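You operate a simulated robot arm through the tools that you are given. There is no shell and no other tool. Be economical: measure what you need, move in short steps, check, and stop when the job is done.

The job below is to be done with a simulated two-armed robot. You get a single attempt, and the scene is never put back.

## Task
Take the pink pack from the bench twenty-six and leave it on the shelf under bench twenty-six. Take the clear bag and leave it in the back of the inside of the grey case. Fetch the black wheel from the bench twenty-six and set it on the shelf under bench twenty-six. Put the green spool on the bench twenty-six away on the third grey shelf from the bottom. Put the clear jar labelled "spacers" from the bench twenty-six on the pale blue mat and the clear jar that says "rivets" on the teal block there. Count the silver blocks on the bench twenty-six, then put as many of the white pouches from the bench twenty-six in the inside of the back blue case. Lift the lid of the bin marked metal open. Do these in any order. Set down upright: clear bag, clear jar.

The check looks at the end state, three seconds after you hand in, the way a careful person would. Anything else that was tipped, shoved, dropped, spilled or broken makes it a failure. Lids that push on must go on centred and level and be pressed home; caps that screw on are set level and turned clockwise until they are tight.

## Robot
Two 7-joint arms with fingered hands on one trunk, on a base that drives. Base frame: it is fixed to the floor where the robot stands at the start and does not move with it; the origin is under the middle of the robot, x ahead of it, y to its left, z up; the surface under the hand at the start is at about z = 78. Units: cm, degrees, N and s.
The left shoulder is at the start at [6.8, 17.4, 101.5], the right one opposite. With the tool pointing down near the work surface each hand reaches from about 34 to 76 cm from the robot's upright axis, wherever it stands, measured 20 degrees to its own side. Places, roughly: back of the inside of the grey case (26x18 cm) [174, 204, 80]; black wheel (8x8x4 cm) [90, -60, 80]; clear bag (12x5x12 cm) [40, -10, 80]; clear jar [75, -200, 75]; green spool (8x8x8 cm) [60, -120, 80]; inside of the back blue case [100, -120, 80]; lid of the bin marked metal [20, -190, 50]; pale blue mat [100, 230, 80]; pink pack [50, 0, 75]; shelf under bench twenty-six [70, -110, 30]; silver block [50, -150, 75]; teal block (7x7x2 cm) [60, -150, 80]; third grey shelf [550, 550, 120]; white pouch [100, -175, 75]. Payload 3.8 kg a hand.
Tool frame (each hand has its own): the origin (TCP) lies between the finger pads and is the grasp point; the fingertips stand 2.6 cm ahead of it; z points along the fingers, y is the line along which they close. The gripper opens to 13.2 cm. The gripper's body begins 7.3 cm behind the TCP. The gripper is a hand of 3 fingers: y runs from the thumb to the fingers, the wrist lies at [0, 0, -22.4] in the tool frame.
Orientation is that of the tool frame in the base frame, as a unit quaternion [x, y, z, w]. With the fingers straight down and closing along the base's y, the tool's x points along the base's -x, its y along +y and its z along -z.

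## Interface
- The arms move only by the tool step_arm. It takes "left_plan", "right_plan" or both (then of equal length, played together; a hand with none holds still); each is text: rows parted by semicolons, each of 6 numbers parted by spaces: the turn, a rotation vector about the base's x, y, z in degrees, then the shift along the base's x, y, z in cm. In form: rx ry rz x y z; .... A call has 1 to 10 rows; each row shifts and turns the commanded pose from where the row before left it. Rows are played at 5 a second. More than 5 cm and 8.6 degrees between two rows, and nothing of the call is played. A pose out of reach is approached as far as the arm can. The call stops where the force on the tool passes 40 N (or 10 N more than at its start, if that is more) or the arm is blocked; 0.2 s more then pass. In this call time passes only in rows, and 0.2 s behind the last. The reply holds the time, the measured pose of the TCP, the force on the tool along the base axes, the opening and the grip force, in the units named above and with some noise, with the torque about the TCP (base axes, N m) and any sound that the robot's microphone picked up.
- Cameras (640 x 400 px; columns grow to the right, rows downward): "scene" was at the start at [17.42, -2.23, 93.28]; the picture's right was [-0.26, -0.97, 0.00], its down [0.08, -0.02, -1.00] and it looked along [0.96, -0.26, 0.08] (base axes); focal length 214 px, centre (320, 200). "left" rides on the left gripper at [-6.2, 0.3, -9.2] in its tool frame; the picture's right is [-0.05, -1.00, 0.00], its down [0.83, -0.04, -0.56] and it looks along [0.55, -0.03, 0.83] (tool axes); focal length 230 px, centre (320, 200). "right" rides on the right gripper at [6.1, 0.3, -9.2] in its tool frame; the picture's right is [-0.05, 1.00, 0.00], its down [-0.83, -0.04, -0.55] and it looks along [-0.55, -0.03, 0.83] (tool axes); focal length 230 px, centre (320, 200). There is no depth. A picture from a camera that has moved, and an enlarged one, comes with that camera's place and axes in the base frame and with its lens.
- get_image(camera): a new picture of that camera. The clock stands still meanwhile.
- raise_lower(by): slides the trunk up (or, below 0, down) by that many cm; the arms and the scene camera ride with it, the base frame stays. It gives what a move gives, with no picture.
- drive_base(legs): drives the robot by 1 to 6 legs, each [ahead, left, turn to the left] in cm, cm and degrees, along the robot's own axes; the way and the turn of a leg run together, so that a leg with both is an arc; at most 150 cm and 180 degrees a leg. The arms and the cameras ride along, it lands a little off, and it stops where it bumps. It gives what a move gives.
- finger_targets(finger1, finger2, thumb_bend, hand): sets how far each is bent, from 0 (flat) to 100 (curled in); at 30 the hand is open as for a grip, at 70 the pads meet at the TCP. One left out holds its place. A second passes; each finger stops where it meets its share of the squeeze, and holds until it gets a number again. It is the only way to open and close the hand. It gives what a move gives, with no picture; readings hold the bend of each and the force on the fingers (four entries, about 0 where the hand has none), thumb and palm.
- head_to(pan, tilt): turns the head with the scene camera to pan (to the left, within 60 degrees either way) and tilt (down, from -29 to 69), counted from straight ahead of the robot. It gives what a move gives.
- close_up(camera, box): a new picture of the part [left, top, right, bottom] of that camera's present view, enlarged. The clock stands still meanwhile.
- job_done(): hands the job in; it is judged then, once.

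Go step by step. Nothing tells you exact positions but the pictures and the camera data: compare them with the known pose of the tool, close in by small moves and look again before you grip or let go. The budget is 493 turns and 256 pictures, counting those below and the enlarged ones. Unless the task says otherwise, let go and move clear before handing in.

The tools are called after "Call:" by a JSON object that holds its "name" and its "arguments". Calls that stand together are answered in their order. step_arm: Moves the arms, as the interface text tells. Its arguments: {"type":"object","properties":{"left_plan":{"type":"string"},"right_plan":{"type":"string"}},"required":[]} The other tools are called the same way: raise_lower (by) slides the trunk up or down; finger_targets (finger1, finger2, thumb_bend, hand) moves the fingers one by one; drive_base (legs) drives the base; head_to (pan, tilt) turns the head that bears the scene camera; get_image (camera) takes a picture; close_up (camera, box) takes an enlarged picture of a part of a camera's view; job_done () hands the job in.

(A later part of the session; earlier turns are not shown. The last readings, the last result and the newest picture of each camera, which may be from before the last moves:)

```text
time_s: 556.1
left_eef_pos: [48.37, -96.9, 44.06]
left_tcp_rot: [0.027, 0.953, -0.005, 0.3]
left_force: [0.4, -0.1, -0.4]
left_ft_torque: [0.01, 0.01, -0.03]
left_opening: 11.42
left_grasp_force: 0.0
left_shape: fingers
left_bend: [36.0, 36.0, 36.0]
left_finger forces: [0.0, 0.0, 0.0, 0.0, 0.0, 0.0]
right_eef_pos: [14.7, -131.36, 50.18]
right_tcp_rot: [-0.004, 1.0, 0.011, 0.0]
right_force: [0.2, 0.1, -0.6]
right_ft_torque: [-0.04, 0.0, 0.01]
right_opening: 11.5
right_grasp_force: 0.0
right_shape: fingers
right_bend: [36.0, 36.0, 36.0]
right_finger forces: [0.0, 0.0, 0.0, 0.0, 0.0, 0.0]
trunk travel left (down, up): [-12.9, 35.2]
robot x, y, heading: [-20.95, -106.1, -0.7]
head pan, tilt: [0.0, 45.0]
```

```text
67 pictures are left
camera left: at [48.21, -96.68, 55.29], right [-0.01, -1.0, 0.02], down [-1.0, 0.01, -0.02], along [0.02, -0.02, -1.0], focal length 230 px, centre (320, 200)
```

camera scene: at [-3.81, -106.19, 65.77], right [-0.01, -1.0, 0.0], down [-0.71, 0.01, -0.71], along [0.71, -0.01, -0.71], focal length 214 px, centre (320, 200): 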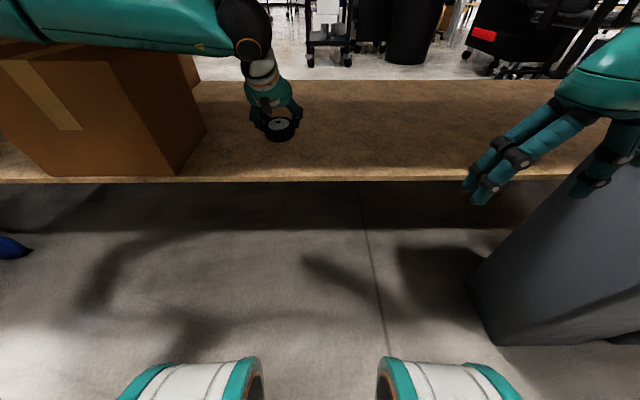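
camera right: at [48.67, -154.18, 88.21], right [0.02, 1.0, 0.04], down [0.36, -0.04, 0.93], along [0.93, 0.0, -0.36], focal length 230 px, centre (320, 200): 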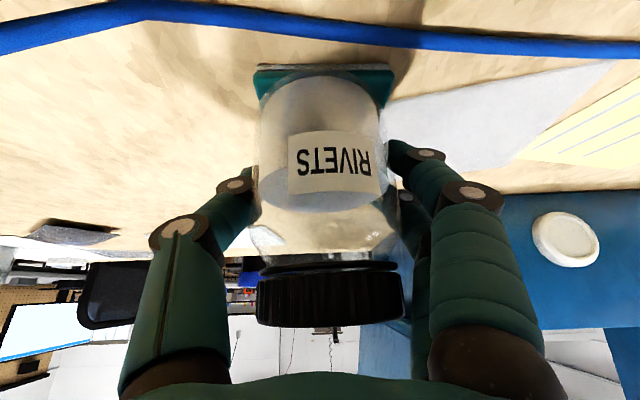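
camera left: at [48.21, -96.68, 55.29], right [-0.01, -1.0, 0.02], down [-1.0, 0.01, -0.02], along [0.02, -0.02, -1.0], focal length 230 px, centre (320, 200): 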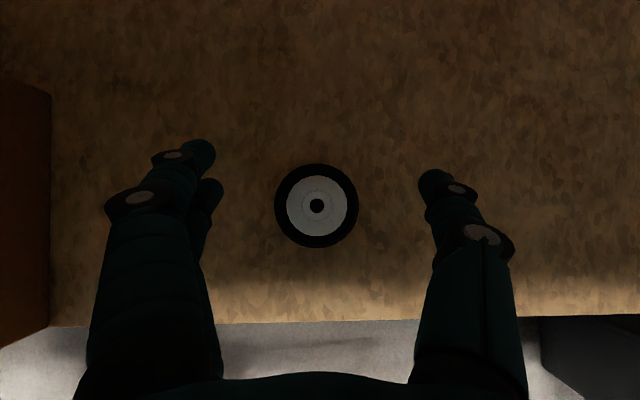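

The wheel lies flat on the shelf. I'll retract and raise, then go for the clear bag.

Call:
{"name": "step_arm", "arguments": {"left_plan": "0 0 0 -4.4 0 0.5; 0 0 0 -4.4 0 0.5; 0 0 0 -4.4 0 0.5; 0 0 0 -4.4 0 0.5; 0 0 0 -4.4 0 0.5; 0 0 0 -4.4 0 0.5; 0 0 0 -3.5 0 0.5"}}

Call:
{"name": "raise_lower", "arguments": {"by": 35}}

Call:
{"name": "head_to", "arguments": {"pan": 20, "tilt": 40}}

Call:
{"name": "get_image", "arguments": {"camera": "scene"}}

```text
time_s: 557.7
left_eef_pos: [18.9, -97.21, 47.29]
left_tcp_rot: [0.027, 0.953, -0.005, 0.301]
left_force: [-0.4, 0.2, 0.7]
left_ft_torque: [0.02, -0.01, 0.01]
left_opening: 11.46
left_grasp_force: 0.0
left_shape: fingers
left_bend: [36.0, 36.0, 36.0]
left_finger forces: [0.0, 0.0, 0.0, 0.0, 0.1, 0.0]
left hand out of reach, approached as far as the arm can: row 7
right_eef_pos: [14.67, -131.36, 50.04]
right_tcp_rot: [-0.003, 1.0, 0.011, -0.001]
right_force: [-0.4, 0.0, -0.1]
right_ft_torque: [0.0, -0.03, -0.02]
right_opening: 11.5
right_grasp_force: 0.0
right_shape: fingers
right_bend: [36.0, 36.0, 36.0]
right_finger forces: [0.0, 0.1, 0.0, 0.0, 0.0, 0.1]
trunk travel left (down, up): [-12.9, 35.2]
robot x, y, heading: [-20.69, -106.05, -0.7]
head pan, tilt: [0.0, 45.0]
```

```text
time_s: 561.1
left_eef_pos: [18.89, -97.27, 82.23]
left_tcp_rot: [0.027, 0.953, -0.005, 0.301]
left_force: [-0.2, -0.1, 0.2]
left_ft_torque: [0.02, 0.01, -0.01]
left_opening: 11.44
left_grasp_force: 0.0
left_shape: fingers
left_bend: [36.0, 36.0, 36.0]
left_finger forces: [0.1, 0.1, 0.0, 0.1, 0.1, 0.1]
right_eef_pos: [14.86, -131.34, 85.01]
right_tcp_rot: [-0.004, 1.0, 0.011, -0.002]
right_force: [0.4, 0.5, 0.1]
right_ft_torque: [0.01, 0.0, -0.02]
right_opening: 11.48
right_grasp_force: 0.1
right_shape: fingers
right_bend: [36.0, 36.0, 36.0]
right_finger forces: [0.0, 0.1, 0.1, 0.1, 0.0, 0.0]
trunk travel left (down, up): [-47.9, 0.2]
robot x, y, heading: [-20.78, -105.68, -0.6]
head pan, tilt: [0.0, 45.0]
```

```text
time_s: 561.9
left_eef_pos: [18.91, -97.33, 82.37]
left_tcp_rot: [0.027, 0.953, -0.005, 0.3]
left_force: [0.1, 0.5, 0.7]
left_ft_torque: [0.0, 0.0, -0.01]
left_opening: 11.46
left_grasp_force: 0.1
left_shape: fingers
left_bend: [36.0, 36.0, 36.0]
left_finger forces: [0.0, 0.0, 0.1, 0.1, 0.1, 0.1]
right_eef_pos: [14.76, -131.34, 85.2]
right_tcp_rot: [-0.003, 1.0, 0.011, 0.0]
right_force: [-0.8, 0.4, 0.5]
right_ft_torque: [-0.02, -0.02, 0.03]
right_opening: 11.48
right_grasp_force: 0.1
right_shape: fingers
right_bend: [36.0, 36.0, 36.0]
right_finger forces: [0.0, 0.0, 0.0, 0.1, 0.0, 0.1]
trunk travel left (down, up): [-47.9, 0.2]
robot x, y, heading: [-20.9, -106.06, -1.0]
head pan, tilt: [20.0, 40.0]
```

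```text
66 pictures are left
camera scene: at [-1.83, -103.31, 105.21], right [0.33, -0.94, 0.0], down [-0.61, -0.21, -0.77], along [0.72, 0.25, -0.64], focal length 214 px, centre (320, 200)
```

scene: 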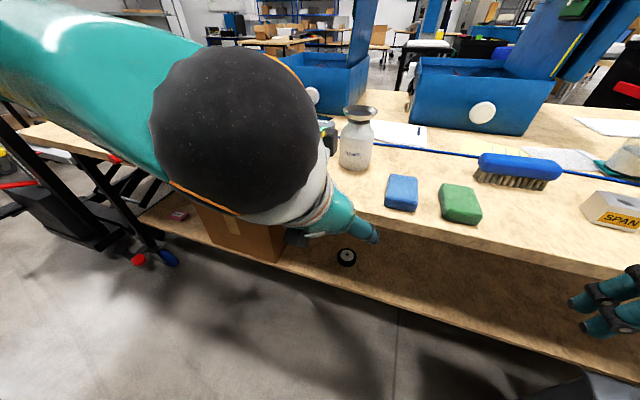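

Next the bag. I'll raise both hands, then drive left to stand in front of it.

Call:
{"name": "step_arm", "arguments": {"left_plan": "0 0 0 0 1 4; 0 0 0 0 1 4; 0 0 0 0 1 4; 0 0 0 0 1 4; 0 0 0 0 1 4; 0 0 0 0 1 4; 0 0 0 0 1 4", "right_plan": "0 0 0 0 0 4; 0 0 0 0 0 4; 0 0 0 0 0 4; 0 0 0 0 0 4; 0 0 0 0 0 4; 0 0 0 0 0 4; 0 0 0 0 0 4"}}

Call:
{"name": "drive_base", "arguments": {"legs": [[0, 108, 0.8]]}}

Call:
{"name": "head_to", "arguments": {"pan": 0, "tilt": 40}}

Call:
{"name": "get_image", "arguments": {"camera": "scene"}}

```text
time_s: 563.5
left_eef_pos: [18.6, -90.54, 110.35]
left_tcp_rot: [0.028, 0.954, -0.006, 0.3]
left_force: [0.5, 0.1, -0.1]
left_ft_torque: [-0.02, -0.03, 0.01]
left_opening: 11.43
left_grasp_force: 0.1
left_shape: fingers
left_bend: [36.0, 36.0, 36.0]
left_finger forces: [0.0, 0.0, 0.0, 0.0, 0.1, 0.1]
right_eef_pos: [14.62, -131.09, 112.92]
right_tcp_rot: [-0.004, 1.0, 0.012, -0.001]
right_force: [0.3, 1.4, 0.9]
right_ft_torque: [0.03, 0.0, -0.03]
right_opening: 11.46
right_grasp_force: 0.0
right_shape: fingers
right_bend: [36.0, 36.0, 36.0]
right_finger forces: [0.0, 0.1, 0.0, 0.0, 0.0, 0.0]
trunk travel left (down, up): [-47.9, 0.2]
robot x, y, heading: [-20.68, -105.71, -0.6]
head pan, tilt: [20.0, 40.0]
```

```text
time_s: 573.1
left_eef_pos: [18.85, 16.19, 110.34]
left_tcp_rot: [0.019, 0.953, -0.003, 0.301]
left_force: [-0.2, -0.3, 0.0]
left_ft_torque: [-0.02, -0.03, 0.04]
left_opening: 11.46
left_grasp_force: 0.0
left_shape: fingers
left_bend: [36.0, 36.0, 36.0]
left_finger forces: [0.0, 0.0, 0.0, 0.1, 0.0, 0.0]
right_eef_pos: [15.53, -24.55, 112.76]
right_tcp_rot: [-0.012, 1.0, 0.011, -0.002]
right_force: [0.6, -1.1, -0.1]
right_ft_torque: [0.02, 0.0, -0.02]
right_opening: 11.51
right_grasp_force: 0.2
right_shape: fingers
right_bend: [36.0, 36.0, 36.0]
right_finger forces: [0.0, 0.0, 0.0, 0.0, 0.1, 0.1]
trunk travel left (down, up): [-47.9, 0.2]
robot x, y, heading: [-20.23, 0.29, 0.2]
head pan, tilt: [20.0, 40.0]
```

```text
time_s: 574.0
left_eef_pos: [18.87, 16.28, 110.33]
left_tcp_rot: [0.019, 0.954, -0.002, 0.3]
left_force: [-0.3, -0.1, 1.1]
left_ft_torque: [-0.01, 0.02, 0.0]
left_opening: 11.44
left_grasp_force: 0.0
left_shape: fingers
left_bend: [36.0, 36.0, 36.0]
left_finger forces: [0.1, 0.1, 0.0, 0.0, 0.0, 0.1]
right_eef_pos: [15.52, -24.47, 112.85]
right_tcp_rot: [-0.012, 1.0, 0.011, 0.0]
right_force: [-0.3, -0.8, -0.1]
right_ft_torque: [-0.04, 0.02, 0.01]
right_opening: 11.47
right_grasp_force: 0.0
right_shape: fingers
right_bend: [36.0, 36.0, 36.0]
right_finger forces: [0.0, 0.0, 0.1, 0.1, 0.0, 0.1]
trunk travel left (down, up): [-47.9, 0.2]
robot x, y, heading: [-20.46, 0.26, 0.4]
head pan, tilt: [0.0, 40.0]
```

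```text
65 pictures are left
camera scene: at [-1.04, 0.24, 105.21], right [0.01, -1.0, 0.0], down [-0.64, 0.0, -0.77], along [0.77, 0.0, -0.64], focal length 214 px, centre (320, 200)
```

scene: 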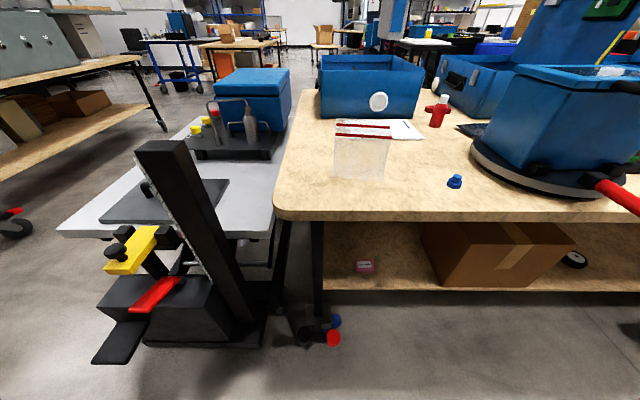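

I can see the pink pack and wheel on the shelf. The bag is centred near (42.3, −8.7), top at z≈88, about 6° yawed. I'll bring the right hand over it, turned to close across its thickness.

Call:
{"name": "drive_base", "arguments": {"legs": [[13, 0, 0]]}}

Call:
{"name": "step_arm", "arguments": {"right_plan": "0 0 8.4 1.3 1.58 -0.8; 0 0 8.4 1.3 1.58 -0.8; 0 0 8.4 1.3 1.58 -0.8; 0 0 8.4 1.3 1.58 -0.8; 0 0 8.4 1.3 1.58 -0.8; 0 0 8.4 1.3 1.58 -0.8; 0 0 8.4 1.3 1.58 -0.8; 0 0 8.4 1.3 1.58 -0.8; 0 0 8.4 1.3 1.58 -0.8; 0 0 8.4 1.3 1.58 -0.8"}}

Call:
{"name": "get_image", "arguments": {"camera": "right"}}

Call:
{"name": "get_image", "arguments": {"camera": "scene"}}

```text
time_s: 575.2
left_eef_pos: [31.74, 16.51, 110.47]
left_tcp_rot: [0.019, 0.953, -0.003, 0.301]
left_force: [1.2, -1.0, -0.3]
left_ft_torque: [0.03, 0.0, 0.01]
left_opening: 11.43
left_grasp_force: 0.1
left_shape: fingers
left_bend: [36.0, 36.0, 36.0]
left_finger forces: [0.1, 0.1, 0.0, 0.0, 0.0, 0.1]
right_eef_pos: [28.4, -24.49, 112.94]
right_tcp_rot: [-0.013, 1.0, 0.011, -0.001]
right_force: [-0.1, 0.5, -0.1]
right_ft_torque: [0.0, 0.04, 0.02]
right_opening: 11.51
right_grasp_force: 0.0
right_shape: fingers
right_bend: [36.0, 36.0, 36.0]
right_finger forces: [0.0, 0.0, 0.0, 0.0, 0.0, 0.1]
trunk travel left (down, up): [-47.9, 0.2]
robot x, y, heading: [-7.93, 0.05, 0.2]
head pan, tilt: [0.0, 40.0]
```

```text
time_s: 577.5
left_eef_pos: [31.71, 16.46, 110.15]
left_tcp_rot: [0.019, 0.954, -0.003, 0.3]
left_force: [0.0, 1.1, 0.6]
left_ft_torque: [-0.01, -0.01, 0.0]
left_opening: 11.44
left_grasp_force: 0.0
left_shape: fingers
left_bend: [36.0, 36.0, 36.0]
left_finger forces: [0.1, 0.1, 0.1, 0.0, 0.0, 0.1]
right_eef_pos: [41.6, -8.48, 104.84]
right_tcp_rot: [-0.679, 0.734, 0.007, -0.008]
right_force: [-0.6, 1.0, -0.3]
right_ft_torque: [-0.01, 0.02, 0.01]
right_opening: 11.48
right_grasp_force: 0.0
right_shape: fingers
right_bend: [36.0, 36.0, 36.0]
right_finger forces: [0.1, 0.0, 0.1, 0.1, 0.0, 0.0]
trunk travel left (down, up): [-47.9, 0.2]
robot x, y, heading: [-7.37, 0.02, 0.6]
head pan, tilt: [0.0, 40.0]
```

```text
64 pictures are left
camera right: at [41.04, -14.62, 114.06], right [-0.99, 0.13, 0.02], down [0.12, 0.83, 0.55], along [0.05, 0.55, -0.83], focal length 230 px, centre (320, 200)
```

right: 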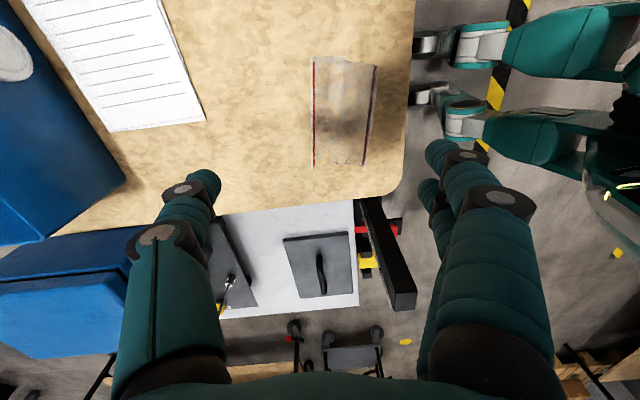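

```text
63 pictures are left
camera scene: at [11.92, 0.37, 105.2], right [0.01, -1.0, 0.0], down [-0.64, 0.0, -0.77], along [0.77, 0.0, -0.64], focal length 214 px, centre (320, 200)
```

scene: 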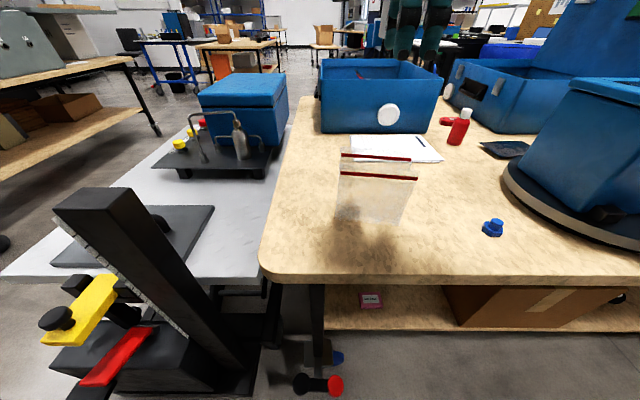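

The bag's top is at about x 35.5–41.5 (centre 38.5), z 90. I'll correct and descend.

Call:
{"name": "step_arm", "arguments": {"right_plan": "0 0 0 -1.6 0 -3; 0 0 0 -1.5 -0.1 -3; 0 0 0 0 0 -3"}}

Call:
{"name": "get_image", "arguments": {"camera": "right"}}

```text
time_s: 578.2
left_eef_pos: [31.75, 16.42, 110.2]
left_tcp_rot: [0.018, 0.954, -0.003, 0.301]
left_force: [0.0, 0.0, 0.2]
left_ft_torque: [0.01, -0.01, 0.0]
left_opening: 11.41
left_grasp_force: 0.1
left_shape: fingers
left_bend: [36.0, 36.0, 36.0]
left_finger forces: [0.0, 0.0, 0.1, 0.0, 0.0, 0.1]
right_eef_pos: [38.45, -8.92, 95.71]
right_tcp_rot: [-0.679, 0.734, 0.008, -0.007]
right_force: [-1.4, -0.3, -0.1]
right_ft_torque: [-0.01, 0.0, -0.02]
right_opening: 11.49
right_grasp_force: 0.0
right_shape: fingers
right_bend: [36.0, 36.0, 36.0]
right_finger forces: [0.0, 0.1, 0.1, 0.0, 0.0, 0.0]
trunk travel left (down, up): [-47.9, 0.2]
robot x, y, heading: [-7.37, -0.15, 0.5]
head pan, tilt: [0.0, 40.0]
```

```text
62 pictures are left
camera right: at [37.78, -14.9, 104.95], right [-0.99, 0.13, 0.02], down [0.12, 0.82, 0.55], along [0.05, 0.55, -0.83], focal length 230 px, centre (320, 200)
```

right: 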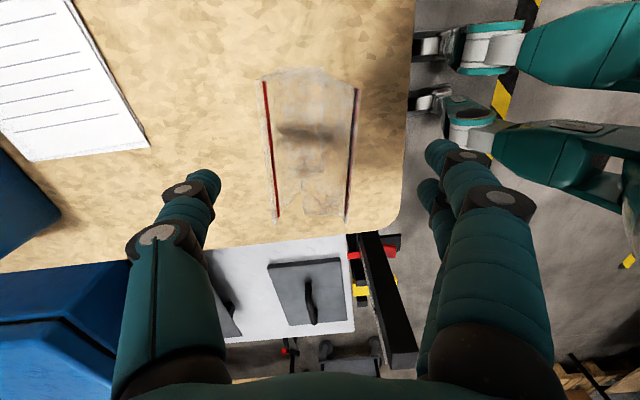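

Call:
{"name": "step_arm", "arguments": {"right_plan": "0 0 0 0.3 0.8 -3; 0 0 0 0 0 -3; 0 0 0 0 0 -1.9"}}

Call:
{"name": "get_image", "arguments": {"camera": "right"}}

Call:
{"name": "close_up", "arguments": {"camera": "scene", "box": [280, 100, 480, 240]}}

```text
time_s: 579.0
left_eef_pos: [31.72, 16.31, 110.35]
left_tcp_rot: [0.019, 0.953, -0.003, 0.301]
left_force: [-0.5, -0.1, 0.2]
left_ft_torque: [-0.02, 0.02, 0.0]
left_opening: 11.43
left_grasp_force: 0.0
left_shape: fingers
left_bend: [36.0, 36.0, 36.0]
left_finger forces: [0.0, 0.1, 0.0, 0.0, 0.0, 0.0]
right_eef_pos: [38.64, -7.85, 88.02]
right_tcp_rot: [-0.679, 0.734, 0.007, -0.008]
right_force: [1.0, 0.4, 0.3]
right_ft_torque: [0.05, 0.01, 0.0]
right_opening: 11.47
right_grasp_force: 0.1
right_shape: fingers
right_bend: [36.0, 36.0, 36.0]
right_finger forces: [0.1, 0.0, 0.1, 0.0, 0.1, 0.1]
trunk travel left (down, up): [-47.9, 0.2]
robot x, y, heading: [-8.09, 0.21, 0.4]
head pan, tilt: [0.0, 40.0]
```

```text
61 pictures are left
camera right: at [38.05, -13.92, 97.2], right [-0.99, 0.13, 0.02], down [0.12, 0.82, 0.55], along [0.05, 0.55, -0.83], focal length 230 px, centre (320, 200)
```

right: 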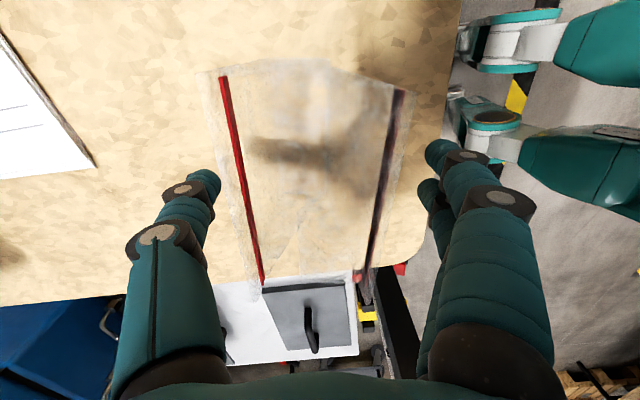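

```text
2.86 times, centred on (380, 170) of scene
camera zoom: at [11.9, 0.33, 105.21], right [0.01, -1.0, 0.0], down [-0.64, 0.0, -0.77], along [0.77, 0.0, -0.64], focal length 613 px, centre (149, 286)
```

zoom: 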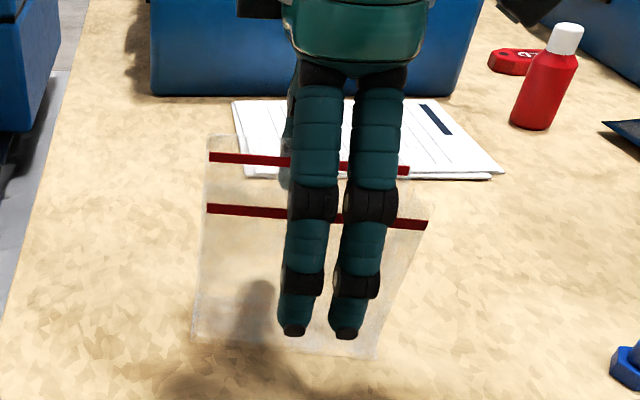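

Call:
{"name": "finger_targets", "arguments": {"hand": "right", "finger1": 68, "finger2": 68, "thumb_bend": 68}}

Call:
{"name": "get_image", "arguments": {"camera": "right"}}

```text
time_s: 580.0
left_eef_pos: [31.72, 16.39, 110.32]
left_tcp_rot: [0.019, 0.953, -0.003, 0.301]
left_force: [-0.2, -1.1, 0.4]
left_ft_torque: [0.01, -0.02, -0.01]
left_opening: 11.46
left_grasp_force: 0.1
left_shape: fingers
left_bend: [36.0, 36.0, 36.0]
left_finger forces: [0.1, 0.1, 0.0, 0.1, 0.0, 0.0]
right_eef_pos: [38.77, -7.88, 88.2]
right_tcp_rot: [-0.678, 0.735, 0.008, -0.007]
right_force: [-0.2, 0.5, -0.9]
right_ft_torque: [0.0, 0.01, 0.02]
right_opening: 2.12
right_grasp_force: 4.6
right_shape: fingers
right_bend: [65.0, 65.0, 66.0]
right_finger forces: [2.2, 1.9, 0.1, 0.0, 4.5, 0.1]
trunk travel left (down, up): [-47.9, 0.2]
robot x, y, heading: [-7.42, -0.21, 0.4]
head pan, tilt: [0.0, 40.0]
```

```text
59 pictures are left
camera right: at [38.06, -13.91, 97.25], right [-0.99, 0.13, 0.02], down [0.12, 0.82, 0.55], along [0.05, 0.55, -0.83], focal length 230 px, centre (320, 200)
```

right: 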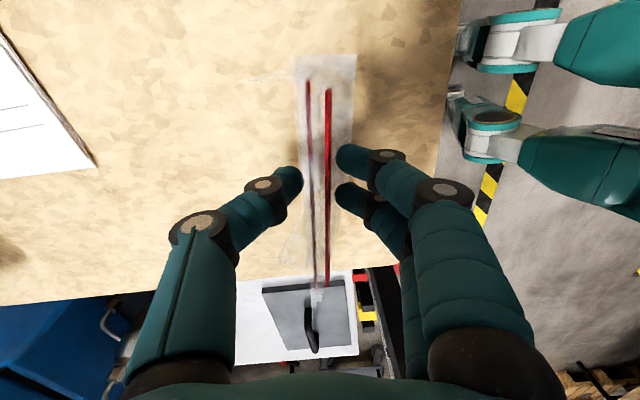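

It's gripped lightly, so I'll tighten and lift a little.

Call:
{"name": "finger_targets", "arguments": {"hand": "right", "finger1": 76, "finger2": 76, "thumb_bend": 76}}

Call:
{"name": "step_arm", "arguments": {"right_plan": "0 0 0 0 0 1; 0 0 0 0 0 2; 0 0 0 0 0 3"}}

Call:
{"name": "get_image", "arguments": {"camera": "scene"}}

```text
time_s: 581.0
left_eef_pos: [31.72, 16.24, 110.36]
left_tcp_rot: [0.019, 0.954, -0.002, 0.3]
left_force: [0.3, 0.4, -0.3]
left_ft_torque: [-0.01, 0.01, 0.02]
left_opening: 11.43
left_grasp_force: 0.1
left_shape: fingers
left_bend: [36.0, 36.0, 36.0]
left_finger forces: [0.0, 0.0, 0.0, 0.1, 0.1, 0.0]
right_eef_pos: [38.7, -7.89, 88.0]
right_tcp_rot: [-0.678, 0.735, 0.008, -0.009]
right_force: [0.3, -0.1, 0.5]
right_ft_torque: [0.0, -0.01, -0.01]
right_opening: 1.85
right_grasp_force: 17.4
right_shape: fingers
right_bend: [72.0, 72.0, 68.0]
right_finger forces: [8.4, 8.1, 0.0, 0.0, 18.0, 0.0]
trunk travel left (down, up): [-47.9, 0.2]
robot x, y, heading: [-7.01, 0.2, 0.3]
head pan, tilt: [0.0, 40.0]
```

```text
time_s: 581.9
left_eef_pos: [31.72, 16.42, 110.31]
left_tcp_rot: [0.019, 0.953, -0.004, 0.301]
left_force: [0.2, -0.2, 0.2]
left_ft_torque: [0.0, -0.01, 0.01]
left_opening: 11.44
left_grasp_force: 0.1
left_shape: fingers
left_bend: [36.0, 36.0, 36.0]
left_finger forces: [0.0, 0.1, 0.0, 0.1, 0.0, 0.1]
right_eef_pos: [38.47, -7.86, 94.03]
right_tcp_rot: [-0.679, 0.734, 0.008, -0.008]
right_force: [0.4, 0.0, -0.4]
right_ft_torque: [-0.03, 0.04, 0.03]
right_opening: 1.83
right_grasp_force: 16.9
right_shape: fingers
right_bend: [72.0, 72.0, 68.0]
right_finger forces: [8.5, 8.1, 0.0, 0.0, 18.0, 0.0]
trunk travel left (down, up): [-47.9, 0.2]
robot x, y, heading: [-7.21, 0.11, 0.3]
head pan, tilt: [0.0, 40.0]
```

```text
58 pictures are left
camera scene: at [11.88, 0.35, 105.22], right [0.01, -1.0, 0.0], down [-0.64, 0.0, -0.77], along [0.77, 0.0, -0.64], focal length 214 px, centre (320, 200)
```

scene: 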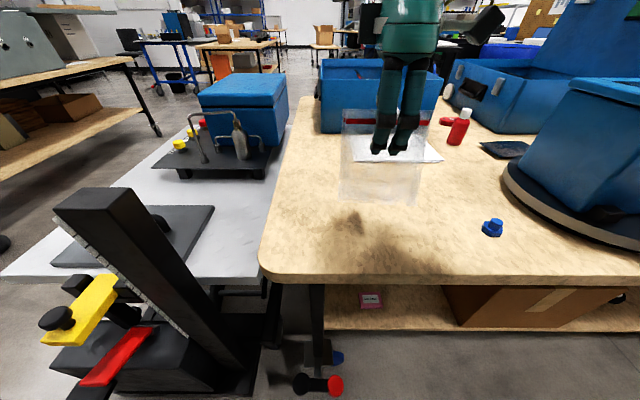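

The bag is held upright. I'll raise it, back off and drive to bench 2.

Call:
{"name": "step_arm", "arguments": {"right_plan": "0 0 0 0 -1 4; 0 0 0 0 -1 4; 0 0 0 0 -1 4"}}

Call:
{"name": "drive_base", "arguments": {"legs": [[-40, 0, 0], [0, 138, 0], [0, 0, 90], [0, -150, 0], [0, -57, 0]]}}

Call:
{"name": "head_to", "arguments": {"pan": -5, "tilt": 15}}

Call:
{"name": "get_image", "arguments": {"camera": "scene"}}

```text
time_s: 582.6
left_eef_pos: [31.71, 16.32, 110.37]
left_tcp_rot: [0.018, 0.954, -0.003, 0.3]
left_force: [0.0, 0.7, 0.3]
left_ft_torque: [0.02, 0.02, 0.01]
left_opening: 11.45
left_grasp_force: 0.0
left_shape: fingers
left_bend: [36.0, 36.0, 36.0]
left_finger forces: [0.1, 0.0, 0.0, 0.0, 0.0, 0.0]
right_eef_pos: [38.42, -11.02, 106.26]
right_tcp_rot: [-0.679, 0.734, 0.008, -0.008]
right_force: [0.1, 0.4, -0.3]
right_ft_torque: [-0.04, -0.02, 0.02]
right_opening: 1.83
right_grasp_force: 17.2
right_shape: fingers
right_bend: [72.0, 72.0, 68.0]
right_finger forces: [8.4, 8.1, 0.0, 0.0, 18.1, 0.0]
trunk travel left (down, up): [-47.9, 0.2]
robot x, y, heading: [-7.5, 0.11, 0.4]
head pan, tilt: [0.0, 40.0]
```

```text
time_s: 618.5
left_eef_pos: [141.62, 175.4, 110.41]
left_tcp_rot: [-0.664, 0.684, 0.212, 0.216]
left_force: [0.6, 0.4, -0.2]
left_ft_torque: [0.01, -0.02, 0.0]
left_opening: 11.42
left_grasp_force: 0.1
left_shape: fingers
left_bend: [36.0, 36.0, 36.0]
left_finger forces: [0.0, 0.0, 0.1, 0.0, 0.1, 0.0]
right_eef_pos: [168.81, 182.6, 106.19]
right_tcp_rot: [0.999, -0.034, 0.001, 0.011]
right_force: [-5.3, -17.3, 12.4]
right_ft_torque: [0.57, -0.03, 0.16]
right_opening: 1.73
right_grasp_force: 32.4
right_shape: fingers
right_bend: [72.0, 72.0, 68.0]
right_finger forces: [10.6, 10.3, 0.0, 0.0, 43.1, 0.1]
trunk travel left (down, up): [-47.9, 0.2]
robot x, y, heading: [158.27, 136.5, 90.9]
head pan, tilt: [0.0, 40.0]
```

```text
time_s: 619.4
left_eef_pos: [141.68, 175.42, 110.38]
left_tcp_rot: [-0.664, 0.684, 0.212, 0.215]
left_force: [-0.2, 0.6, -0.4]
left_ft_torque: [0.0, 0.02, -0.02]
left_opening: 11.44
left_grasp_force: 0.1
left_shape: fingers
left_bend: [36.0, 36.0, 36.0]
left_finger forces: [0.0, 0.0, 0.0, 0.0, 0.0, 0.1]
right_eef_pos: [168.84, 182.45, 106.24]
right_tcp_rot: [0.999, -0.034, 0.0, 0.01]
right_force: [-1.4, -16.3, 9.4]
right_ft_torque: [0.5, -0.03, 0.04]
right_opening: 1.74
right_grasp_force: 30.8
right_shape: fingers
right_bend: [72.0, 72.0, 68.0]
right_finger forces: [10.4, 10.2, 0.0, 0.1, 40.3, 0.0]
trunk travel left (down, up): [-47.9, 0.2]
robot x, y, heading: [158.05, 136.89, 91.3]
head pan, tilt: [-5.0, 15.0]
```

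```text
57 pictures are left
camera scene: at [158.77, 156.52, 109.21], right [1.0, -0.07, 0.0], down [-0.02, -0.26, -0.97], along [0.07, 0.96, -0.26], focal length 214 px, centre (320, 200)
```

scene: 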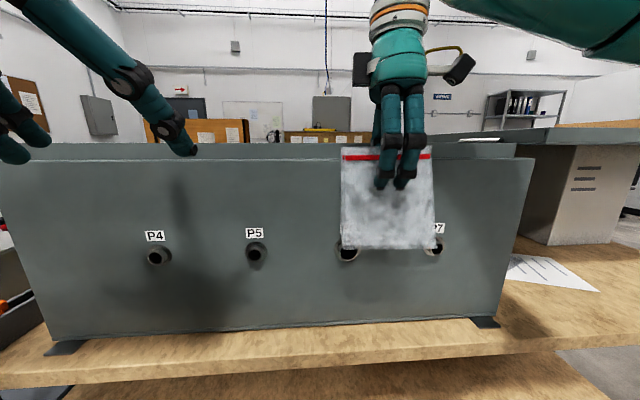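

The bag hand is pressing against the case front because I arrived a bit too close. Backing off.

Call:
{"name": "drive_base", "arguments": {"legs": [[-14, 0, 0]]}}

Call:
{"name": "get_image", "arguments": {"camera": "scene"}}

```text
time_s: 620.7
left_eef_pos: [141.84, 161.53, 110.25]
left_tcp_rot: [-0.664, 0.684, 0.211, 0.213]
left_force: [0.2, -0.8, -0.5]
left_ft_torque: [0.0, 0.03, -0.01]
left_opening: 11.44
left_grasp_force: 0.2
left_shape: fingers
left_bend: [36.0, 36.0, 36.0]
left_finger forces: [0.0, 0.0, 0.0, 0.0, 0.0, 0.1]
right_eef_pos: [169.22, 168.65, 106.05]
right_tcp_rot: [0.999, -0.035, 0.0, 0.013]
right_force: [-0.1, -0.4, -0.5]
right_ft_torque: [0.02, -0.02, 0.04]
right_opening: 1.79
right_grasp_force: 16.5
right_shape: fingers
right_bend: [72.0, 72.0, 68.0]
right_finger forces: [8.0, 7.8, 0.0, 0.1, 16.9, 0.1]
trunk travel left (down, up): [-47.9, 0.2]
robot x, y, heading: [158.43, 122.71, 91.0]
head pan, tilt: [-5.0, 15.0]
```

```text
56 pictures are left
camera scene: at [159.05, 142.58, 109.15], right [1.0, -0.07, 0.0], down [-0.02, -0.26, -0.97], along [0.07, 0.96, -0.26], focal length 214 px, centre (320, 200)
```

scene: 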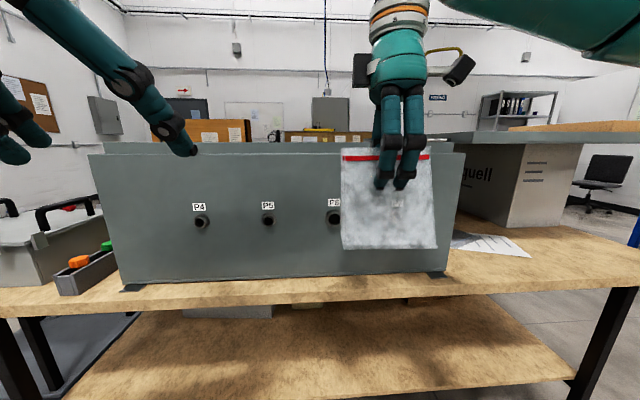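

Free again and the bag is still well held. The case front wall top is at about z 106.5. I'll raise the bag over it.

Call:
{"name": "step_arm", "arguments": {"right_plan": "0 0 0 1 0 4; 0 0 0 1 0 4; 0 0 0 1 0 4; 0 0 0 1 0 4", "left_plan": "0 0 0 -2 -2 2; 0 0 0 -2 -2 2; 0 0 0 -2 -2 2; 0 0 0 -2 -2 2"}}

Call:
{"name": "drive_base", "arguments": {"legs": [[20, 0, -0.9]]}}

Call:
{"name": "get_image", "arguments": {"camera": "right"}}

Call:
{"name": "head_to", "arguments": {"pan": -15, "tilt": 25}}

Call:
{"name": "get_image", "arguments": {"camera": "scene"}}

```text
time_s: 621.7
left_eef_pos: [136.31, 156.97, 115.93]
left_tcp_rot: [-0.665, 0.685, 0.21, 0.212]
left_force: [0.0, 0.8, 0.3]
left_ft_torque: [0.0, -0.02, -0.02]
left_opening: 11.45
left_grasp_force: 0.0
left_shape: fingers
left_bend: [36.0, 36.0, 36.0]
left_finger forces: [0.1, 0.1, 0.1, 0.0, 0.0, 0.1]
left hand out of reach, approached as far as the arm can: row 2, 3, 4
right_eef_pos: [172.96, 168.48, 122.11]
right_tcp_rot: [0.999, -0.033, 0.0, 0.012]
right_force: [-0.5, -0.3, -0.2]
right_ft_torque: [0.03, -0.02, 0.0]
right_opening: 1.79
right_grasp_force: 16.2
right_shape: fingers
right_bend: [72.0, 72.0, 68.0]
right_finger forces: [8.0, 7.8, 0.1, 0.0, 16.9, 0.1]
trunk travel left (down, up): [-47.9, 0.2]
robot x, y, heading: [158.31, 122.9, 91.1]
head pan, tilt: [-5.0, 15.0]
```

```text
time_s: 623.3
left_eef_pos: [136.72, 177.35, 115.98]
left_tcp_rot: [-0.66, 0.689, 0.209, 0.214]
left_force: [-0.9, -0.9, 0.9]
left_ft_torque: [0.03, 0.0, 0.01]
left_opening: 11.46
left_grasp_force: 0.1
left_shape: fingers
left_bend: [36.0, 36.0, 36.0]
left_finger forces: [0.0, 0.1, 0.1, 0.0, 0.0, 0.0]
right_eef_pos: [173.6, 188.29, 121.95]
right_tcp_rot: [0.999, -0.041, 0.0, 0.011]
right_force: [0.2, -0.2, -1.2]
right_ft_torque: [-0.02, 0.01, 0.01]
right_opening: 1.8
right_grasp_force: 16.1
right_shape: fingers
right_bend: [72.0, 72.0, 68.0]
right_finger forces: [8.0, 7.7, 0.0, 0.0, 16.8, 0.1]
trunk travel left (down, up): [-47.9, 0.2]
robot x, y, heading: [158.24, 142.76, 90.4]
head pan, tilt: [-5.0, 15.0]
```

```text
55 pictures are left
camera right: at [179.69, 187.8, 131.24], right [-0.13, -0.99, 0.02], down [-0.82, 0.12, 0.55], along [-0.55, 0.06, -0.83], focal length 230 px, centre (320, 200)
```

right: 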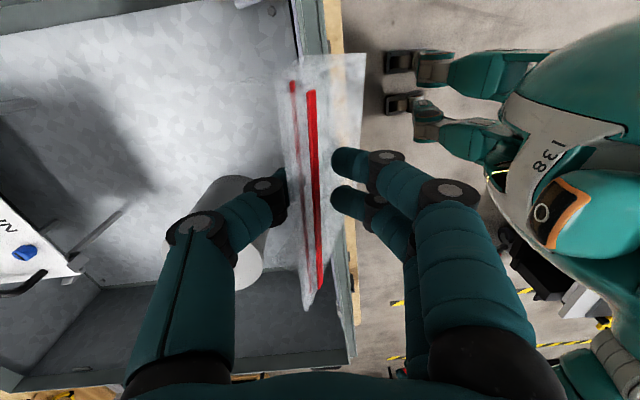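

```text
time_s: 624.1
left_eef_pos: [136.63, 177.52, 115.88]
left_tcp_rot: [-0.66, 0.689, 0.209, 0.214]
left_force: [1.1, -0.1, 0.1]
left_ft_torque: [-0.02, 0.01, 0.0]
left_opening: 11.48
left_grasp_force: 0.0
left_shape: fingers
left_bend: [36.0, 36.0, 36.0]
left_finger forces: [0.0, 0.1, 0.0, 0.1, 0.0, 0.1]
right_eef_pos: [173.57, 188.47, 122.04]
right_tcp_rot: [0.999, -0.041, 0.0, 0.013]
right_force: [-0.2, -0.5, 0.1]
right_ft_torque: [-0.02, -0.01, 0.01]
right_opening: 1.82
right_grasp_force: 15.8
right_shape: fingers
right_bend: [72.0, 72.0, 68.0]
right_finger forces: [8.1, 7.7, 0.0, 0.0, 16.8, 0.1]
trunk travel left (down, up): [-47.9, 0.2]
robot x, y, heading: [158.45, 142.25, 90.0]
head pan, tilt: [-15.0, 25.0]
```

```text
54 pictures are left
camera scene: at [160.7, 162.26, 107.54], right [0.97, -0.26, 0.0], down [-0.11, -0.41, -0.91], along [0.23, 0.88, -0.42], focal length 214 px, centre (320, 200)
```

scene: 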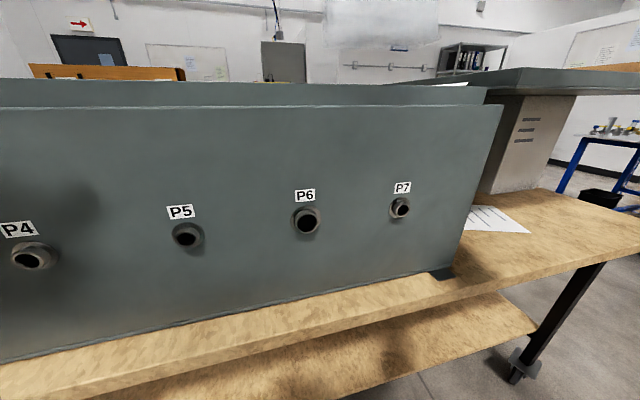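

I can see into the case: the floor near (174, 204) is free, and the white cylinder stands to the left. I'll move in over it.

Call:
{"name": "drive_base", "arguments": {"legs": [[12, 0, 0]]}}

Call:
{"name": "step_arm", "arguments": {"right_plan": "0 0 2 0 1.5 0; 0 0 2 0 1.2 0"}}

Call:
{"name": "get_image", "arguments": {"camera": "right"}}

Call:
{"name": "head_to", "arguments": {"pan": -25, "tilt": 5}}

Call:
{"name": "get_image", "arguments": {"camera": "scene"}}

```text
time_s: 625.3
left_eef_pos: [136.62, 189.46, 116.02]
left_tcp_rot: [-0.661, 0.688, 0.209, 0.214]
left_force: [-0.3, -0.6, -0.8]
left_ft_torque: [0.02, 0.0, 0.01]
left_opening: 11.45
left_grasp_force: 0.1
left_shape: fingers
left_bend: [36.0, 36.0, 36.0]
left_finger forces: [0.0, 0.1, 0.1, 0.1, 0.0, 0.1]
right_eef_pos: [173.52, 200.47, 122.04]
right_tcp_rot: [0.999, -0.041, 0.0, 0.012]
right_force: [-0.1, 0.1, -0.7]
right_ft_torque: [0.0, 0.02, 0.01]
right_opening: 1.8
right_grasp_force: 16.3
right_shape: fingers
right_bend: [72.0, 72.0, 68.0]
right_finger forces: [7.9, 7.7, 0.0, 0.0, 16.8, 0.0]
trunk travel left (down, up): [-47.9, 0.2]
robot x, y, heading: [158.21, 154.68, 90.4]
head pan, tilt: [-15.0, 25.0]
```

```text
time_s: 625.9
left_eef_pos: [136.67, 189.48, 115.88]
left_tcp_rot: [-0.661, 0.689, 0.209, 0.214]
left_force: [0.0, 0.8, -0.4]
left_ft_torque: [0.01, 0.01, 0.0]
left_opening: 11.43
left_grasp_force: 0.1
left_shape: fingers
left_bend: [36.0, 36.0, 36.0]
left_finger forces: [0.0, 0.0, 0.1, 0.0, 0.0, 0.1]
right_eef_pos: [173.48, 203.27, 122.05]
right_tcp_rot: [1.0, -0.005, 0.001, 0.012]
right_force: [0.3, 0.7, -0.3]
right_ft_torque: [0.01, -0.03, -0.02]
right_opening: 1.79
right_grasp_force: 16.6
right_shape: fingers
right_bend: [72.0, 72.0, 68.0]
right_finger forces: [8.0, 7.7, 0.1, 0.1, 16.9, 0.0]
trunk travel left (down, up): [-47.9, 0.2]
robot x, y, heading: [158.24, 154.51, 90.1]
head pan, tilt: [-15.0, 25.0]
```

```text
53 pictures are left
camera right: at [179.64, 203.17, 131.23], right [-0.06, -1.0, 0.02], down [-0.83, 0.07, 0.55], along [-0.55, 0.01, -0.83], focal length 230 px, centre (320, 200)
```

right: 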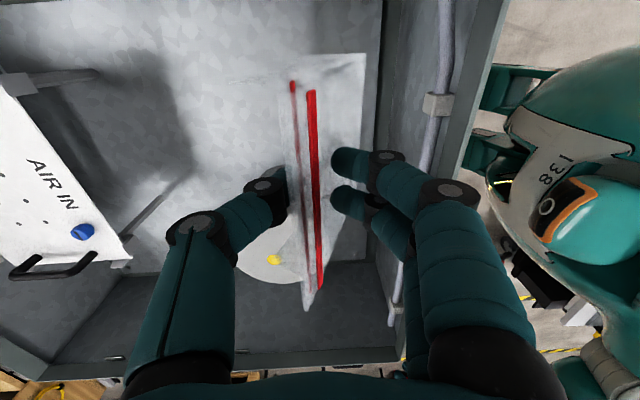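

```text
time_s: 626.7
left_eef_pos: [136.57, 189.4, 115.86]
left_tcp_rot: [-0.661, 0.688, 0.209, 0.214]
left_force: [-0.3, 0.4, -0.7]
left_ft_torque: [-0.01, 0.0, 0.02]
left_opening: 11.46
left_grasp_force: 0.0
left_shape: fingers
left_bend: [36.0, 36.0, 36.0]
left_finger forces: [0.0, 0.1, 0.0, 0.0, 0.0, 0.0]
right_eef_pos: [173.54, 203.17, 122.18]
right_tcp_rot: [1.0, -0.005, 0.0, 0.012]
right_force: [-0.2, -0.1, -0.5]
right_ft_torque: [0.03, 0.0, -0.02]
right_opening: 1.82
right_grasp_force: 16.2
right_shape: fingers
right_bend: [72.0, 72.0, 68.0]
right_finger forces: [8.0, 7.7, 0.0, 0.0, 16.8, 0.0]
trunk travel left (down, up): [-47.9, 0.2]
robot x, y, heading: [158.29, 154.56, 90.3]
head pan, tilt: [-25.0, 5.0]
```

```text
52 pictures are left
camera scene: at [162.13, 173.77, 110.78], right [0.91, -0.42, 0.0], down [-0.04, -0.08, -1.0], along [0.42, 0.9, -0.09], focal length 214 px, centre (320, 200)
```

scene: 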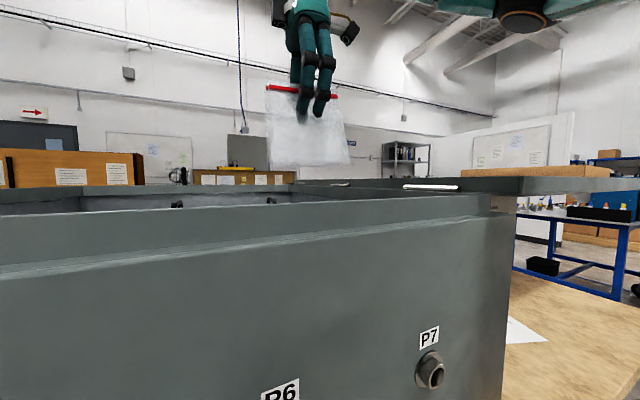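

Call:
{"name": "step_arm", "arguments": {"right_plan": "0 0 0 0 0 -4; 0 0 0 0 0 -4; 0 0 0 0 0 -4; 0 0 0 0 0 -4"}}

Call:
{"name": "head_to", "arguments": {"pan": -35, "tilt": -5}}

Call:
{"name": "get_image", "arguments": {"camera": "scene"}}

```text
time_s: 627.7
left_eef_pos: [136.71, 189.49, 115.76]
left_tcp_rot: [-0.66, 0.689, 0.21, 0.214]
left_force: [0.8, 0.2, -0.3]
left_ft_torque: [-0.02, -0.01, 0.02]
left_opening: 11.47
left_grasp_force: 0.2
left_shape: fingers
left_bend: [36.0, 36.0, 36.0]
left_finger forces: [0.0, 0.0, 0.1, 0.0, 0.0, 0.0]
right_eef_pos: [173.56, 203.33, 106.22]
right_tcp_rot: [1.0, -0.005, 0.001, 0.012]
right_force: [-0.8, -0.6, -0.2]
right_ft_torque: [0.0, 0.02, 0.0]
right_opening: 1.77
right_grasp_force: 15.8
right_shape: fingers
right_bend: [72.0, 73.0, 68.0]
right_finger forces: [8.0, 7.7, 0.0, 0.1, 16.7, 0.1]
trunk travel left (down, up): [-47.9, 0.2]
robot x, y, heading: [158.02, 154.55, 90.2]
head pan, tilt: [-25.0, 5.0]
```

```text
time_s: 628.5
left_eef_pos: [136.49, 189.58, 115.94]
left_tcp_rot: [-0.661, 0.688, 0.209, 0.214]
left_force: [0.4, -1.2, -0.5]
left_ft_torque: [0.01, 0.03, 0.01]
left_opening: 11.46
left_grasp_force: 0.1
left_shape: fingers
left_bend: [36.0, 36.0, 36.0]
left_finger forces: [0.0, 0.0, 0.0, 0.1, 0.0, 0.0]
right_eef_pos: [173.6, 203.26, 106.15]
right_tcp_rot: [1.0, -0.005, 0.001, 0.012]
right_force: [-0.2, -0.3, -0.6]
right_ft_torque: [-0.03, 0.0, 0.01]
right_opening: 1.78
right_grasp_force: 16.8
right_shape: fingers
right_bend: [72.0, 73.0, 68.0]
right_finger forces: [8.0, 7.7, 0.0, 0.0, 16.7, 0.0]
trunk travel left (down, up): [-47.9, 0.2]
robot x, y, heading: [158.04, 154.93, 90.0]
head pan, tilt: [-35.0, -5.0]
```

```text
51 pictures are left
camera scene: at [163.27, 172.62, 112.35], right [0.82, -0.57, 0.0], down [0.05, 0.07, -1.0], along [0.57, 0.82, 0.09], focal length 214 px, centre (320, 200)
```

scene: 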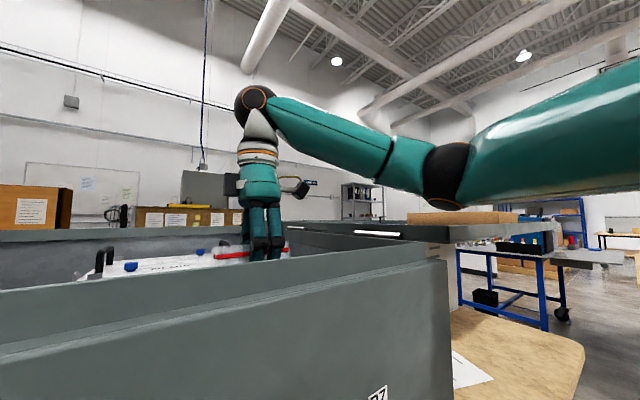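

The elbow hangs out to the right over the case corner, so going lower would hit it. I'll raise, step the base back about 12 cm and extend the arm, which puts the elbow in line and higher over the wall.

Call:
{"name": "step_arm", "arguments": {"right_plan": "0 0 0 0 0 4; 0 0 0 0 0 4; 0 0 0 0 0 4; 0 0 0 0 0 4"}}

Call:
{"name": "drive_base", "arguments": {"legs": [[-11, 0, 0]]}}

Call:
{"name": "step_arm", "arguments": {"right_plan": "0 0 0 0 3.5 0; 0 0 0 0 3.5 0; 0 0 0 0 3 -1; 0 0 0 0 1.5 -4; 0 0 0 0 0 -4; 0 0 0 0 0 -4; 0 0 0 0 0 -3"}}

Call:
{"name": "get_image", "arguments": {"camera": "scene"}}

```text
time_s: 629.5
left_eef_pos: [136.6, 189.27, 115.92]
left_tcp_rot: [-0.66, 0.688, 0.21, 0.214]
left_force: [-0.4, -0.3, 0.2]
left_ft_torque: [-0.01, 0.0, -0.01]
left_opening: 11.47
left_grasp_force: 0.0
left_shape: fingers
left_bend: [36.0, 36.0, 36.0]
left_finger forces: [0.0, 0.0, 0.0, 0.0, 0.0, 0.0]
right_eef_pos: [173.38, 203.18, 122.08]
right_tcp_rot: [1.0, -0.005, 0.001, 0.012]
right_force: [0.6, -0.7, -1.3]
right_ft_torque: [0.0, -0.02, 0.02]
right_opening: 1.77
right_grasp_force: 16.1
right_shape: fingers
right_bend: [72.0, 73.0, 68.0]
right_finger forces: [8.0, 7.7, 0.0, 0.0, 16.7, 0.0]
trunk travel left (down, up): [-47.9, 0.2]
robot x, y, heading: [158.41, 154.9, 90.2]
head pan, tilt: [-35.0, -5.0]
```

```text
time_s: 630.6
left_eef_pos: [136.66, 178.55, 115.89]
left_tcp_rot: [-0.66, 0.689, 0.208, 0.214]
left_force: [0.2, -0.1, 0.0]
left_ft_torque: [0.0, 0.0, -0.03]
left_opening: 11.43
left_grasp_force: 0.1
left_shape: fingers
left_bend: [36.0, 36.0, 36.0]
left_finger forces: [0.0, 0.0, 0.1, 0.0, 0.0, 0.0]
right_eef_pos: [173.46, 192.44, 121.86]
right_tcp_rot: [1.0, -0.005, 0.001, 0.013]
right_force: [-0.6, 0.6, 0.0]
right_ft_torque: [0.0, -0.03, -0.01]
right_opening: 1.77
right_grasp_force: 16.5
right_shape: fingers
right_bend: [72.0, 73.0, 68.0]
right_finger forces: [8.0, 7.8, 0.0, 0.0, 16.8, 0.0]
trunk travel left (down, up): [-47.9, 0.2]
robot x, y, heading: [158.36, 143.98, 90.3]
head pan, tilt: [-35.0, -5.0]
```

```text
time_s: 632.2
left_eef_pos: [136.65, 178.53, 115.99]
left_tcp_rot: [-0.661, 0.688, 0.21, 0.213]
left_force: [0.5, -0.4, 0.2]
left_ft_torque: [0.01, 0.03, 0.04]
left_opening: 11.46
left_grasp_force: 0.1
left_shape: fingers
left_bend: [36.0, 36.0, 36.0]
left_finger forces: [0.0, 0.1, 0.1, 0.1, 0.0, 0.0]
right_eef_pos: [173.71, 203.84, 105.9]
right_tcp_rot: [1.0, -0.005, 0.001, 0.011]
right_force: [-0.1, 0.1, 0.0]
right_ft_torque: [0.0, -0.02, 0.0]
right_opening: 1.75
right_grasp_force: 15.7
right_shape: fingers
right_bend: [72.0, 73.0, 68.0]
right_finger forces: [7.9, 7.5, 0.0, 0.0, 16.5, 0.0]
trunk travel left (down, up): [-47.9, 0.2]
robot x, y, heading: [158.26, 143.65, 90.2]
head pan, tilt: [-35.0, -5.0]
```

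```text
50 pictures are left
camera scene: at [163.34, 161.77, 112.35], right [0.82, -0.57, 0.0], down [0.05, 0.07, -1.0], along [0.57, 0.82, 0.09], focal length 214 px, centre (320, 200)
```

scene: 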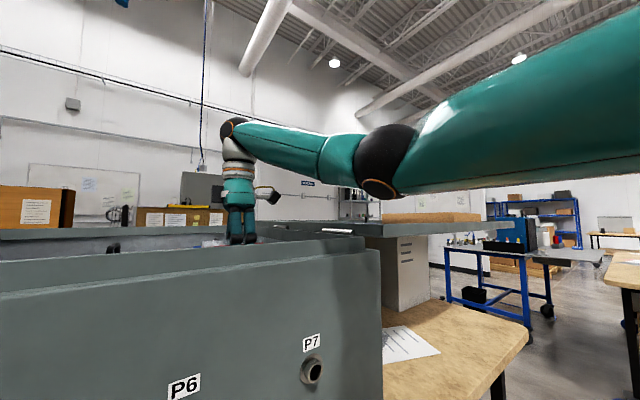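

The elbow is now in line and clear. I'll descend further.

Call:
{"name": "step_arm", "arguments": {"right_plan": "0 0 0 0 -0.2 -3; 0 0 0 0 -0.2 -3; 0 0 0 0 0 -3; 0 0 0 0 0 -2"}}

Call:
{"name": "get_image", "arguments": {"camera": "scene"}}

Call:
{"name": "get_image", "arguments": {"camera": "right"}}

```text
time_s: 633.2
left_eef_pos: [136.63, 178.56, 115.98]
left_tcp_rot: [-0.661, 0.688, 0.21, 0.214]
left_force: [-0.2, 0.6, -0.2]
left_ft_torque: [0.04, -0.03, 0.02]
left_opening: 11.45
left_grasp_force: 0.0
left_shape: fingers
left_bend: [36.0, 36.0, 36.0]
left_finger forces: [0.0, 0.0, 0.0, 0.0, 0.0, 0.0]
right_eef_pos: [173.64, 203.56, 94.91]
right_tcp_rot: [1.0, -0.005, 0.001, 0.011]
right_force: [0.4, -0.5, -0.3]
right_ft_torque: [-0.01, -0.01, -0.04]
right_opening: 1.76
right_grasp_force: 15.3
right_shape: fingers
right_bend: [72.0, 73.0, 68.0]
right_finger forces: [7.9, 7.6, 0.0, 0.1, 16.5, 0.1]
trunk travel left (down, up): [-47.9, 0.2]
robot x, y, heading: [158.19, 143.44, 90.4]
head pan, tilt: [-35.0, -5.0]
```

```text
49 pictures are left
camera scene: at [163.33, 161.74, 112.36], right [0.82, -0.57, 0.0], down [0.05, 0.07, -1.0], along [0.57, 0.82, 0.09], focal length 214 px, centre (320, 200)
```

scene: 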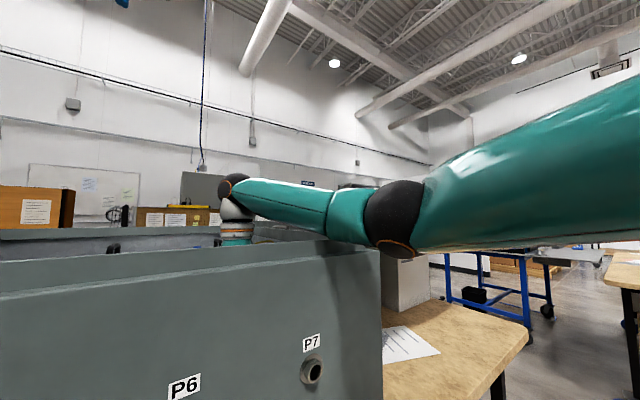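

```text
48 pictures are left
camera right: at [179.79, 203.44, 104.11], right [-0.06, -1.0, 0.02], down [-0.83, 0.06, 0.55], along [-0.55, 0.02, -0.83], focal length 230 px, centre (320, 200)
```

right: 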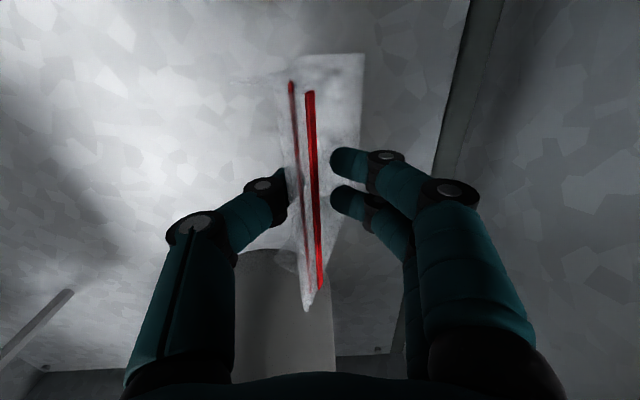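

The forearm is near the rim; I'll creep down in small steps, watching that the hand follows.

Call:
{"name": "step_arm", "arguments": {"right_plan": "0 0 0 0 0.5 -0.5; 0 0 0 0 0.5 -0.5; 0 0 0 0 0 -0.5"}}

Call:
{"name": "get_image", "arguments": {"camera": "scene"}}

```text
time_s: 634.0
left_eef_pos: [136.75, 178.39, 116.18]
left_tcp_rot: [-0.661, 0.687, 0.212, 0.216]
left_force: [0.2, -0.4, -0.4]
left_ft_torque: [0.0, -0.02, 0.0]
left_opening: 11.46
left_grasp_force: 0.1
left_shape: fingers
left_bend: [36.0, 36.0, 36.0]
left_finger forces: [0.0, 0.0, 0.1, 0.1, 0.0, 0.0]
right_eef_pos: [173.72, 204.54, 94.34]
right_tcp_rot: [1.0, -0.006, 0.0, 0.004]
right_force: [0.3, -0.1, 0.1]
right_ft_torque: [-0.01, -0.04, 0.02]
right_opening: 1.77
right_grasp_force: 15.9
right_shape: fingers
right_bend: [72.0, 73.0, 68.0]
right_finger forces: [7.9, 7.6, 0.1, 0.0, 16.5, 0.0]
trunk travel left (down, up): [-47.9, 0.2]
robot x, y, heading: [158.12, 143.16, 90.0]
head pan, tilt: [-35.0, -5.0]
```

```text
47 pictures are left
camera scene: at [163.38, 161.64, 112.51], right [0.82, -0.57, 0.0], down [0.05, 0.07, -1.0], along [0.57, 0.82, 0.09], focal length 214 px, centre (320, 200)
```

scene: 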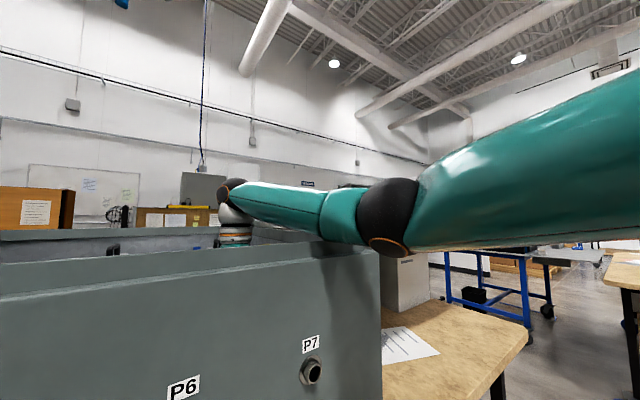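

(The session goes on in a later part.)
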